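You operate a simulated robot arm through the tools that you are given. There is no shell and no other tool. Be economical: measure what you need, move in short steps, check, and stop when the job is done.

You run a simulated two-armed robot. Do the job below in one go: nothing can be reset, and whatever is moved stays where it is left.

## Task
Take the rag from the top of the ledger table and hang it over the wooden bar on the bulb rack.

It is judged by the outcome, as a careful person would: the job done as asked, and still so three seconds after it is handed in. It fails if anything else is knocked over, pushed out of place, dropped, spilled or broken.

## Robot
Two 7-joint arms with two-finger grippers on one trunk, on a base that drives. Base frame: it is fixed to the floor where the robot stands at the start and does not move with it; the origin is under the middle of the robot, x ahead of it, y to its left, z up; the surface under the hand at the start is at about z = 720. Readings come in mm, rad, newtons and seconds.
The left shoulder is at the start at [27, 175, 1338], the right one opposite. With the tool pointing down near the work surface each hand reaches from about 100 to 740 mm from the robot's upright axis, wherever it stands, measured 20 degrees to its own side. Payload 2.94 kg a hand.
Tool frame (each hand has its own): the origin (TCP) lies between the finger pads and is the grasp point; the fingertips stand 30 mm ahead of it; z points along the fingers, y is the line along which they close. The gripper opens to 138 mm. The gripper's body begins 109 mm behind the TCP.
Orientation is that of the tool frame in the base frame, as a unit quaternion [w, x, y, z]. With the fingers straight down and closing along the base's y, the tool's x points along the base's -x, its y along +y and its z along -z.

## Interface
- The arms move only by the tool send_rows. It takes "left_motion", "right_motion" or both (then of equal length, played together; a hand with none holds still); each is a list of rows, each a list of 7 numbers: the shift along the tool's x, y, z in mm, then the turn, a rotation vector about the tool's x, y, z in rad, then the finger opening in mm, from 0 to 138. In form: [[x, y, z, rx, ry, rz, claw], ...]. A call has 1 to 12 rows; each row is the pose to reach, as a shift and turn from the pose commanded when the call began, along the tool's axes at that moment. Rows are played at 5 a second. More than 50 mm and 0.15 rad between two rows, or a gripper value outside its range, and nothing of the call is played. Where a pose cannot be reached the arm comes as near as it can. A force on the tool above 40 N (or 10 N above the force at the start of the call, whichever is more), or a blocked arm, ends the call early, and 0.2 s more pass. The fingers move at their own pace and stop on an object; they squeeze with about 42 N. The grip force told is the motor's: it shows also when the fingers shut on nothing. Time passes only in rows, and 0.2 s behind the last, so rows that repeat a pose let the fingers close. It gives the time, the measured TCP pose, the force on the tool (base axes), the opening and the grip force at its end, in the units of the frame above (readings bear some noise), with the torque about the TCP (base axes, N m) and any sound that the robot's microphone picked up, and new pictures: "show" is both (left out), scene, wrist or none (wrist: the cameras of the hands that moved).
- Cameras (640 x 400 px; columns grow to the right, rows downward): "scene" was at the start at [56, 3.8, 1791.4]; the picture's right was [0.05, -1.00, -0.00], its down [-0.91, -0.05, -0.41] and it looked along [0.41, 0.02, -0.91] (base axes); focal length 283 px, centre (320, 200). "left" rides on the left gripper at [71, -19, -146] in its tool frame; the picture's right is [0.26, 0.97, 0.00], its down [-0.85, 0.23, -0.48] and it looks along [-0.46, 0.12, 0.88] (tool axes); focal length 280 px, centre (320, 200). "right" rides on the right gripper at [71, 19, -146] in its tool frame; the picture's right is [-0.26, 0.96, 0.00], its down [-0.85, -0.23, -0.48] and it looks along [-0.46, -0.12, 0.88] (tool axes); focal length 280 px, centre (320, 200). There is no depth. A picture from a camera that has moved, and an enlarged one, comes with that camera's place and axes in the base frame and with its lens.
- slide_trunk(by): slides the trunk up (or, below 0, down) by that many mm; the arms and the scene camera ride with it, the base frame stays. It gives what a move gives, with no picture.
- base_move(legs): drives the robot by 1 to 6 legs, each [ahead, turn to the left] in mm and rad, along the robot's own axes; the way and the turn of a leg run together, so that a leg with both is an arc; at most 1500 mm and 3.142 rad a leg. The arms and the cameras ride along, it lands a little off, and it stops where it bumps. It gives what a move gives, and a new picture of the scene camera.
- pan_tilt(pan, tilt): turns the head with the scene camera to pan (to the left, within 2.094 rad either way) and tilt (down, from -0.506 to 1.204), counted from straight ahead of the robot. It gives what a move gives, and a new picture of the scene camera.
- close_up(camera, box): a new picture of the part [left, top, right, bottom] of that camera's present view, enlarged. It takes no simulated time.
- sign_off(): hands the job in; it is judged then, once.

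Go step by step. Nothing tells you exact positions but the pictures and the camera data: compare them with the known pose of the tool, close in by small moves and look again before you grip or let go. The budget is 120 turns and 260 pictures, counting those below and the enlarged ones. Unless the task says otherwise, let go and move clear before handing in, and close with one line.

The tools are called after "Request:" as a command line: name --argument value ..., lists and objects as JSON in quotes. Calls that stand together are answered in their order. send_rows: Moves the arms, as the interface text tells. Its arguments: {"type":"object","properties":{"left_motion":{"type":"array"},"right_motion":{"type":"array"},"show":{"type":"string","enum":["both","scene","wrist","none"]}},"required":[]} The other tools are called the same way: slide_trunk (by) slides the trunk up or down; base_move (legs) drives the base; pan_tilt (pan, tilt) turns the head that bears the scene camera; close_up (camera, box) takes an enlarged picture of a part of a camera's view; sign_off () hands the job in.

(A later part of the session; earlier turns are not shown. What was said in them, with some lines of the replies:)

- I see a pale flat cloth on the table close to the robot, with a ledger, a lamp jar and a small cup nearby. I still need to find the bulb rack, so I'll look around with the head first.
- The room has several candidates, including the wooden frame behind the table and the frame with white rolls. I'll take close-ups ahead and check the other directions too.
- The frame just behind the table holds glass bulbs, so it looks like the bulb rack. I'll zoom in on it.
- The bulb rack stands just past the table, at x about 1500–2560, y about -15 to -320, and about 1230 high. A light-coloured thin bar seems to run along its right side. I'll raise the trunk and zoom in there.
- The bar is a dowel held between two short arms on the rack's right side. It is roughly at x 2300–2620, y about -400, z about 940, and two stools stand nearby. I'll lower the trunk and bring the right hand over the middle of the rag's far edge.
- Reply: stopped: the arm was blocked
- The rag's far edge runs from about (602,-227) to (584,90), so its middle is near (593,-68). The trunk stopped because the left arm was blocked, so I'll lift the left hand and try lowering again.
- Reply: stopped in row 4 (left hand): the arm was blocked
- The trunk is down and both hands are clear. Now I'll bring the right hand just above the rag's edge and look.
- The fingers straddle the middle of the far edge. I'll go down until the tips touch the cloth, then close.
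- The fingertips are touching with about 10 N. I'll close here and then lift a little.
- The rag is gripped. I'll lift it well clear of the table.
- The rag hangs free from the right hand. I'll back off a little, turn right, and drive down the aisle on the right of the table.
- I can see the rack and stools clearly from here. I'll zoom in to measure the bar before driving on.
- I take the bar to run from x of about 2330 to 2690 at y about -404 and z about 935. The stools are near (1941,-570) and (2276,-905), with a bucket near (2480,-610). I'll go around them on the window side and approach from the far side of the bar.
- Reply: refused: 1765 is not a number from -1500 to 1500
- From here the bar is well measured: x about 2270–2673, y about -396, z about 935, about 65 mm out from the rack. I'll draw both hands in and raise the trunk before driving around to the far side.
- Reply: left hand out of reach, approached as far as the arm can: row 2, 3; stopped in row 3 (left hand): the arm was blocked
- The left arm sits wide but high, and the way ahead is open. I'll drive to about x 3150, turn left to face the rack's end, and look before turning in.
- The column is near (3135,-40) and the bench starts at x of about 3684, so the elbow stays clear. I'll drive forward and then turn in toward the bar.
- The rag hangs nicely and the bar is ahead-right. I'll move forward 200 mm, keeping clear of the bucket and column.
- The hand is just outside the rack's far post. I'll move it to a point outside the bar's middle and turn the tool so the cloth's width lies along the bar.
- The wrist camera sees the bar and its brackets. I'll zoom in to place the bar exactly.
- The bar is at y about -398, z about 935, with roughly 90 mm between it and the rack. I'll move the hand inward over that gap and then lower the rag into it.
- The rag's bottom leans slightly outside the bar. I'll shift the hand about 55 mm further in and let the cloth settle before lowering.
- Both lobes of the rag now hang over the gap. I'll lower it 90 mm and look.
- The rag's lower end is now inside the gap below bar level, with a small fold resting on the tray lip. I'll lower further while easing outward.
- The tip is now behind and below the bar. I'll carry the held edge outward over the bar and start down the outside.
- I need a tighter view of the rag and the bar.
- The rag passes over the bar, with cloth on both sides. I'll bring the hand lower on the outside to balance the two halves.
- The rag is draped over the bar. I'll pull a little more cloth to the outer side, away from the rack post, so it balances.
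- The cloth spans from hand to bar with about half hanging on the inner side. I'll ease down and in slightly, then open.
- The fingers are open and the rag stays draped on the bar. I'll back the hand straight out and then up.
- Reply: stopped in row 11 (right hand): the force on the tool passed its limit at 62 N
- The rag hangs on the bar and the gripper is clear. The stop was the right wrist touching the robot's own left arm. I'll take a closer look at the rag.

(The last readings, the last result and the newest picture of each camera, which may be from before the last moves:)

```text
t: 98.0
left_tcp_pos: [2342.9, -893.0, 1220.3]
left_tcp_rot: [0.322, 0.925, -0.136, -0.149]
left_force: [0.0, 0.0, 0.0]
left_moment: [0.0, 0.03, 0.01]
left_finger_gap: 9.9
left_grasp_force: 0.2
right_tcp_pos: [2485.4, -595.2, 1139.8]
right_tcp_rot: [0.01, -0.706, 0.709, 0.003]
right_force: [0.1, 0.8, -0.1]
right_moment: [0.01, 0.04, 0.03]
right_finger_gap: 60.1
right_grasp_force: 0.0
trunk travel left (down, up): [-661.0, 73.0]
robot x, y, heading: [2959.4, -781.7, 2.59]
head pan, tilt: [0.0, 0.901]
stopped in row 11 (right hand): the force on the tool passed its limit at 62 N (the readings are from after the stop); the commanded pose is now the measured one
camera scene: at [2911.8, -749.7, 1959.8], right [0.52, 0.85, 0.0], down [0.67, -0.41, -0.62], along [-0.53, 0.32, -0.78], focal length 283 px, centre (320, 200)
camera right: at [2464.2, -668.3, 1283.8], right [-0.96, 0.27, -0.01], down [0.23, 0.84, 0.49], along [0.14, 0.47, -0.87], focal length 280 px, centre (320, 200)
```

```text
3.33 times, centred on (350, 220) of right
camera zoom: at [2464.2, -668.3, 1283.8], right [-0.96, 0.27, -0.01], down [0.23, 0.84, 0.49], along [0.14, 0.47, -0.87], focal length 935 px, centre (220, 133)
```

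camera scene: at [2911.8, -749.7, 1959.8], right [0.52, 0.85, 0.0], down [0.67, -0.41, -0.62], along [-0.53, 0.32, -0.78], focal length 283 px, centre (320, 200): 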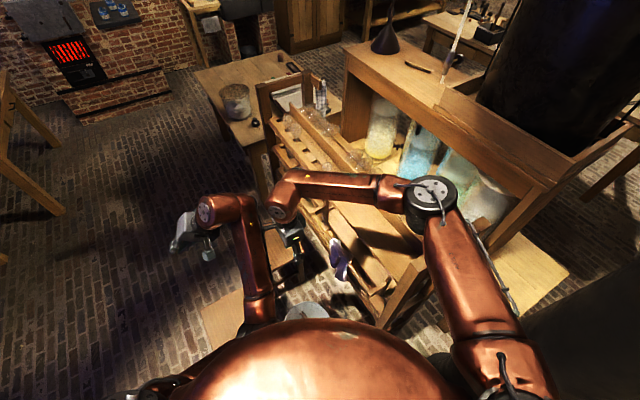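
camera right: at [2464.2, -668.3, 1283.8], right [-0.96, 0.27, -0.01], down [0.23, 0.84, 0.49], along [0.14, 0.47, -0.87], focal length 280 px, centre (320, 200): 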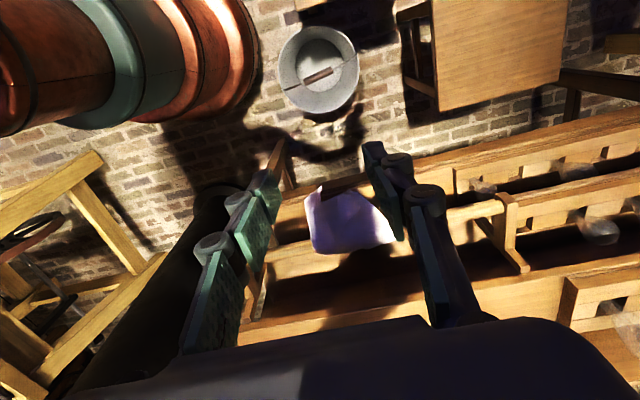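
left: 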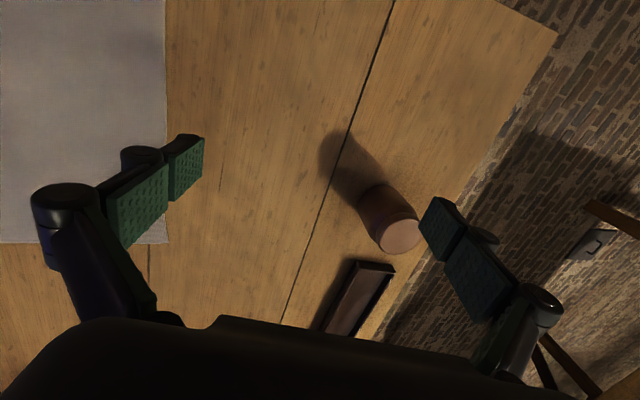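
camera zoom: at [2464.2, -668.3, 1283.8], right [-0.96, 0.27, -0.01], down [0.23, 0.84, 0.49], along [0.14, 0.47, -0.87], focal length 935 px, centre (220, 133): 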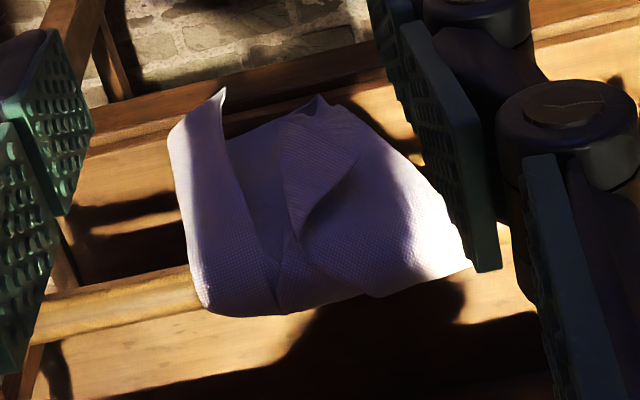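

The rag drapes over the bar with flaps on the outside and the rest behind. I'll back off along the way I came and recheck that it stays put.

Request:
base_move --legs '[[-170, 0]]'

Request:
pan_tilt --pan -0.1 --tilt 0.85

Request:
close_up --camera "scene" --box '[250, 150, 410, 270]'

```text
t: 99.5
left_tcp_pos: [2459.8, -967.4, 1222.4]
left_tcp_rot: [0.328, 0.923, -0.137, -0.146]
left_force: [-0.2, -0.9, 1.7]
left_moment: [0.15, 0.01, -0.09]
left_finger_gap: 9.7
left_grasp_force: 0.2
right_tcp_pos: [2608.6, -670.8, 1131.1]
right_tcp_rot: [0.012, -0.703, 0.711, -0.008]
right_force: [1.1, 1.3, -0.1]
right_moment: [0.01, 0.21, -0.06]
right_finger_gap: 60.0
right_grasp_force: 0.0
trunk travel left (down, up): [-661.0, 73.0]
robot x, y, heading: [3101.5, -868.9, 2.593]
head pan, tilt: [0.0, 0.901]
camera scene: at [2998.5, -802.9, 1962.2], right [0.52, 0.85, 0.0], down [0.69, -0.42, -0.59], along [-0.51, 0.31, -0.8], focal length 283 px, centre (320, 200)
```

scene: 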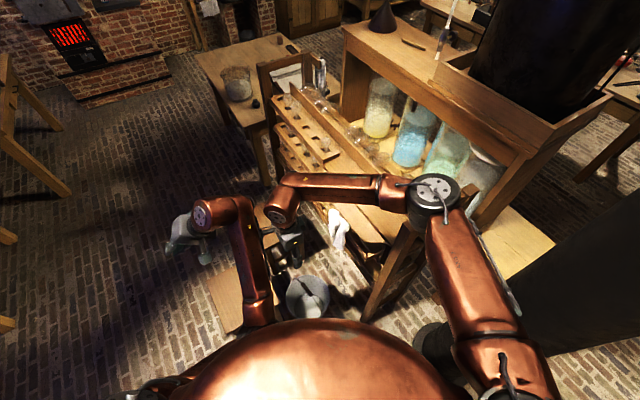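

```text
t: 100.1
left_tcp_pos: [2509.9, -1009.3, 1247.9]
left_tcp_rot: [0.326, 0.921, -0.12, -0.176]
left_force: [-2.1, 1.5, -0.7]
left_moment: [-0.3, -0.07, 0.23]
left_finger_gap: 10.0
left_grasp_force: 0.0
right_tcp_pos: [2661.3, -699.9, 1149.8]
right_tcp_rot: [0.006, -0.704, 0.71, 0.018]
right_force: [-0.9, 7.4, -11.2]
right_moment: [0.12, -0.45, -0.12]
right_finger_gap: 59.7
right_grasp_force: 0.1
trunk travel left (down, up): [-661.0, 73.0]
robot x, y, heading: [3104.6, -870.9, 2.587]
head pan, tilt: [-0.099, 0.85]
camera scene: at [3051.8, -826.6, 1963.7], right [0.61, 0.8, 0.0], down [0.6, -0.46, -0.66], along [-0.52, 0.4, -0.75], focal length 283 px, centre (320, 200)
```

scene: 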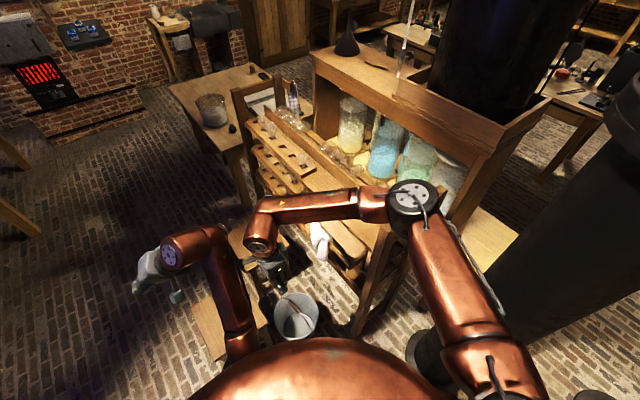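

```text
3.33 times, centred on (330, 210) of scene
camera zoom: at [3051.8, -826.6, 1963.7], right [0.61, 0.8, 0.0], down [0.6, -0.46, -0.66], along [-0.52, 0.4, -0.75], focal length 943 px, centre (287, 167)
```

zoom: 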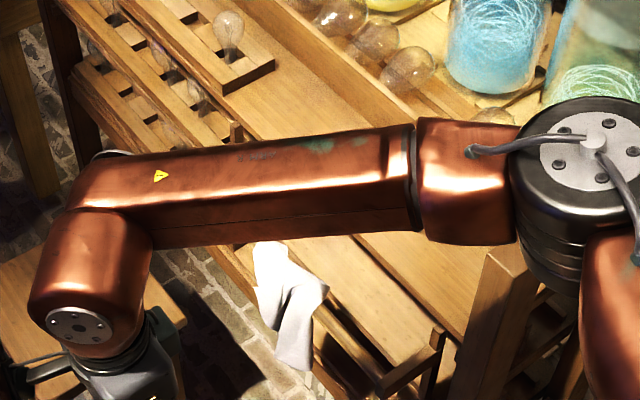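

The rag is still in place, but the readings haven't settled yet. I'll wait a moment and recheck the forces and pictures.

Request:
send_rows --right_motion '[[0, 0, 0, 0, 0, 0, 60], [0, 0, 0, 0, 0, 0, 60], [0, 0, 0, 0, 0, 0, 60], [0, 0, 0, 0, 0, 0, 60], [0, 0, 0, 0, 0, 0, 60]]'

Request:
close_up --camera "scene" --box '[280, 150, 480, 300]'

```text
t: 101.3
left_tcp_pos: [2497.9, -992.4, 1231.5]
left_tcp_rot: [0.325, 0.923, -0.129, -0.162]
left_force: [-0.6, 1.2, 0.5]
left_moment: [-0.07, -0.02, 0.05]
left_finger_gap: 9.8
left_grasp_force: 0.1
right_tcp_pos: [2643.3, -691.6, 1145.1]
right_tcp_rot: [0.007, -0.702, 0.712, 0.01]
right_force: [0.4, 7.8, -3.5]
right_moment: [-0.73, -0.04, -0.01]
right_finger_gap: 59.9
right_grasp_force: 0.0
trunk travel left (down, up): [-661.0, 73.0]
robot x, y, heading: [3105.6, -869.9, 2.589]
head pan, tilt: [-0.099, 0.85]
camera scene: at [3059.0, -831.1, 1963.8], right [0.61, 0.8, 0.0], down [0.6, -0.45, -0.66], along [-0.53, 0.4, -0.75], focal length 283 px, centre (320, 200)
camera right: at [2623.2, -764.6, 1289.7], right [-0.96, 0.27, 0.01], down [0.24, 0.83, 0.5], along [0.13, 0.48, -0.87], focal length 280 px, centre (320, 200)
```

scene: 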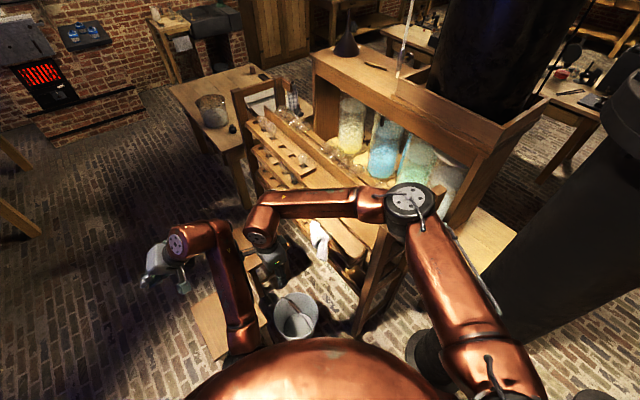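
right: 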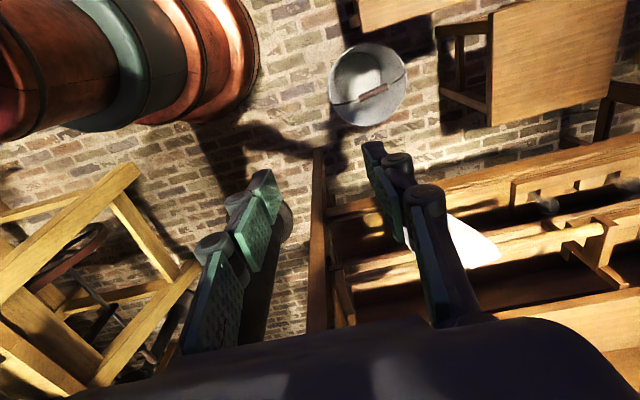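

```text
2.67 times, centred on (380, 225) of scene
camera zoom: at [3059.0, -831.1, 1963.8], right [0.61, 0.8, 0.0], down [0.6, -0.45, -0.66], along [-0.53, 0.4, -0.75], focal length 755 px, centre (160, 133)
```

zoom: 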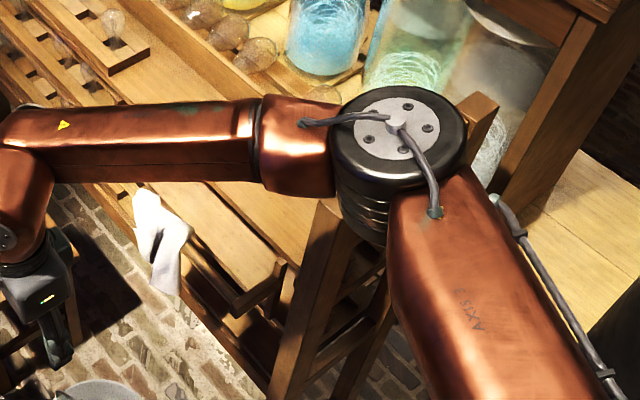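

There is a small steady force, most likely the right wrist leaning on the left arm. I'll move the right hand up and away from the left arm.

Request:
send_rows --right_motion '[[-12, -8, -15, 0, 0, 0, 60], [-25, -16, -30, 0, 0, 0, 60], [-40, -26, -50, 0, 0, 0, 60], [-55, -36, -75, 0, 0, 0, 60], [-70, -46, -100, 0, 0, 0, 60], [-70, -46, -100, 0, 0, 0, 60], [-70, -46, -100, 0, 0, 0, 60]]' --show "scene"

Request:
close_up --camera "scene" --box '[260, 170, 420, 290]'

```text
t: 102.9
left_tcp_pos: [2494.5, -988.7, 1233.6]
left_tcp_rot: [0.322, 0.924, -0.13, -0.161]
left_force: [0.3, 0.1, -0.2]
left_moment: [0.02, 0.03, -0.01]
left_finger_gap: 9.7
left_grasp_force: 0.1
right_tcp_pos: [2691.8, -622.2, 1246.4]
right_tcp_rot: [0.008, -0.703, 0.711, 0.009]
right_force: [-0.2, 0.4, 0.7]
right_moment: [0.0, 0.01, 0.01]
right_finger_gap: 60.1
right_grasp_force: 0.1
trunk travel left (down, up): [-661.0, 73.0]
robot x, y, heading: [3102.1, -868.8, 2.589]
head pan, tilt: [-0.099, 0.85]
camera scene: at [3058.7, -830.5, 1963.8], right [0.61, 0.8, 0.0], down [0.6, -0.45, -0.66], along [-0.53, 0.4, -0.75], focal length 283 px, centre (320, 200)
```

scene: 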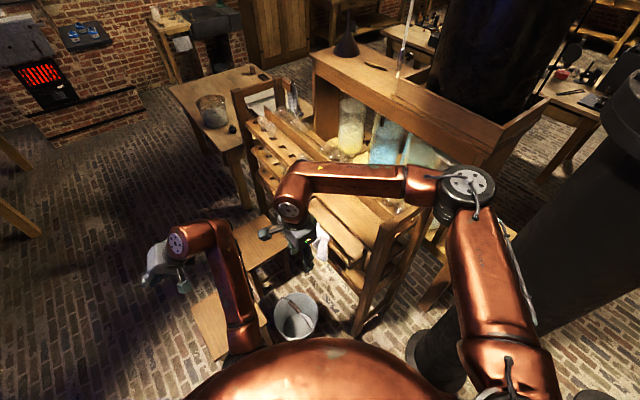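

```text
3.33 times, centred on (340, 230) of scene
camera zoom: at [3058.7, -830.5, 1963.8], right [0.61, 0.8, 0.0], down [0.6, -0.45, -0.66], along [-0.53, 0.4, -0.75], focal length 943 px, centre (253, 100)
```

zoom: 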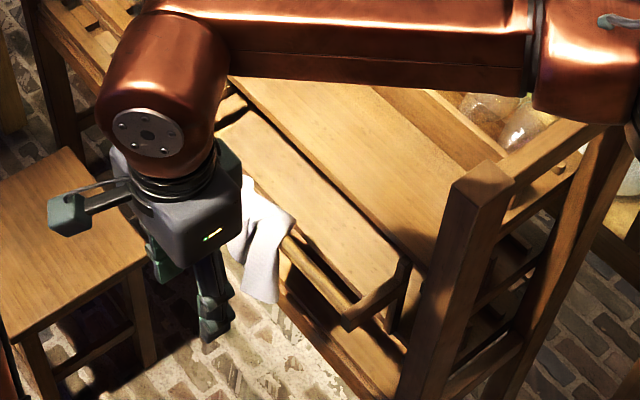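

The forces are back to zero, both hands are clear, and the rag has stayed draped over the bar for several seconds with nothing else disturbed. I'm handing it in.

Request:
sign_off

```text
The job is handed in.
```

I took the rag from the ledger table and hung it over the wooden bar on the bulb rack. It had stayed put for about seven seconds when I handed in, and nothing else looked moved or knocked over.
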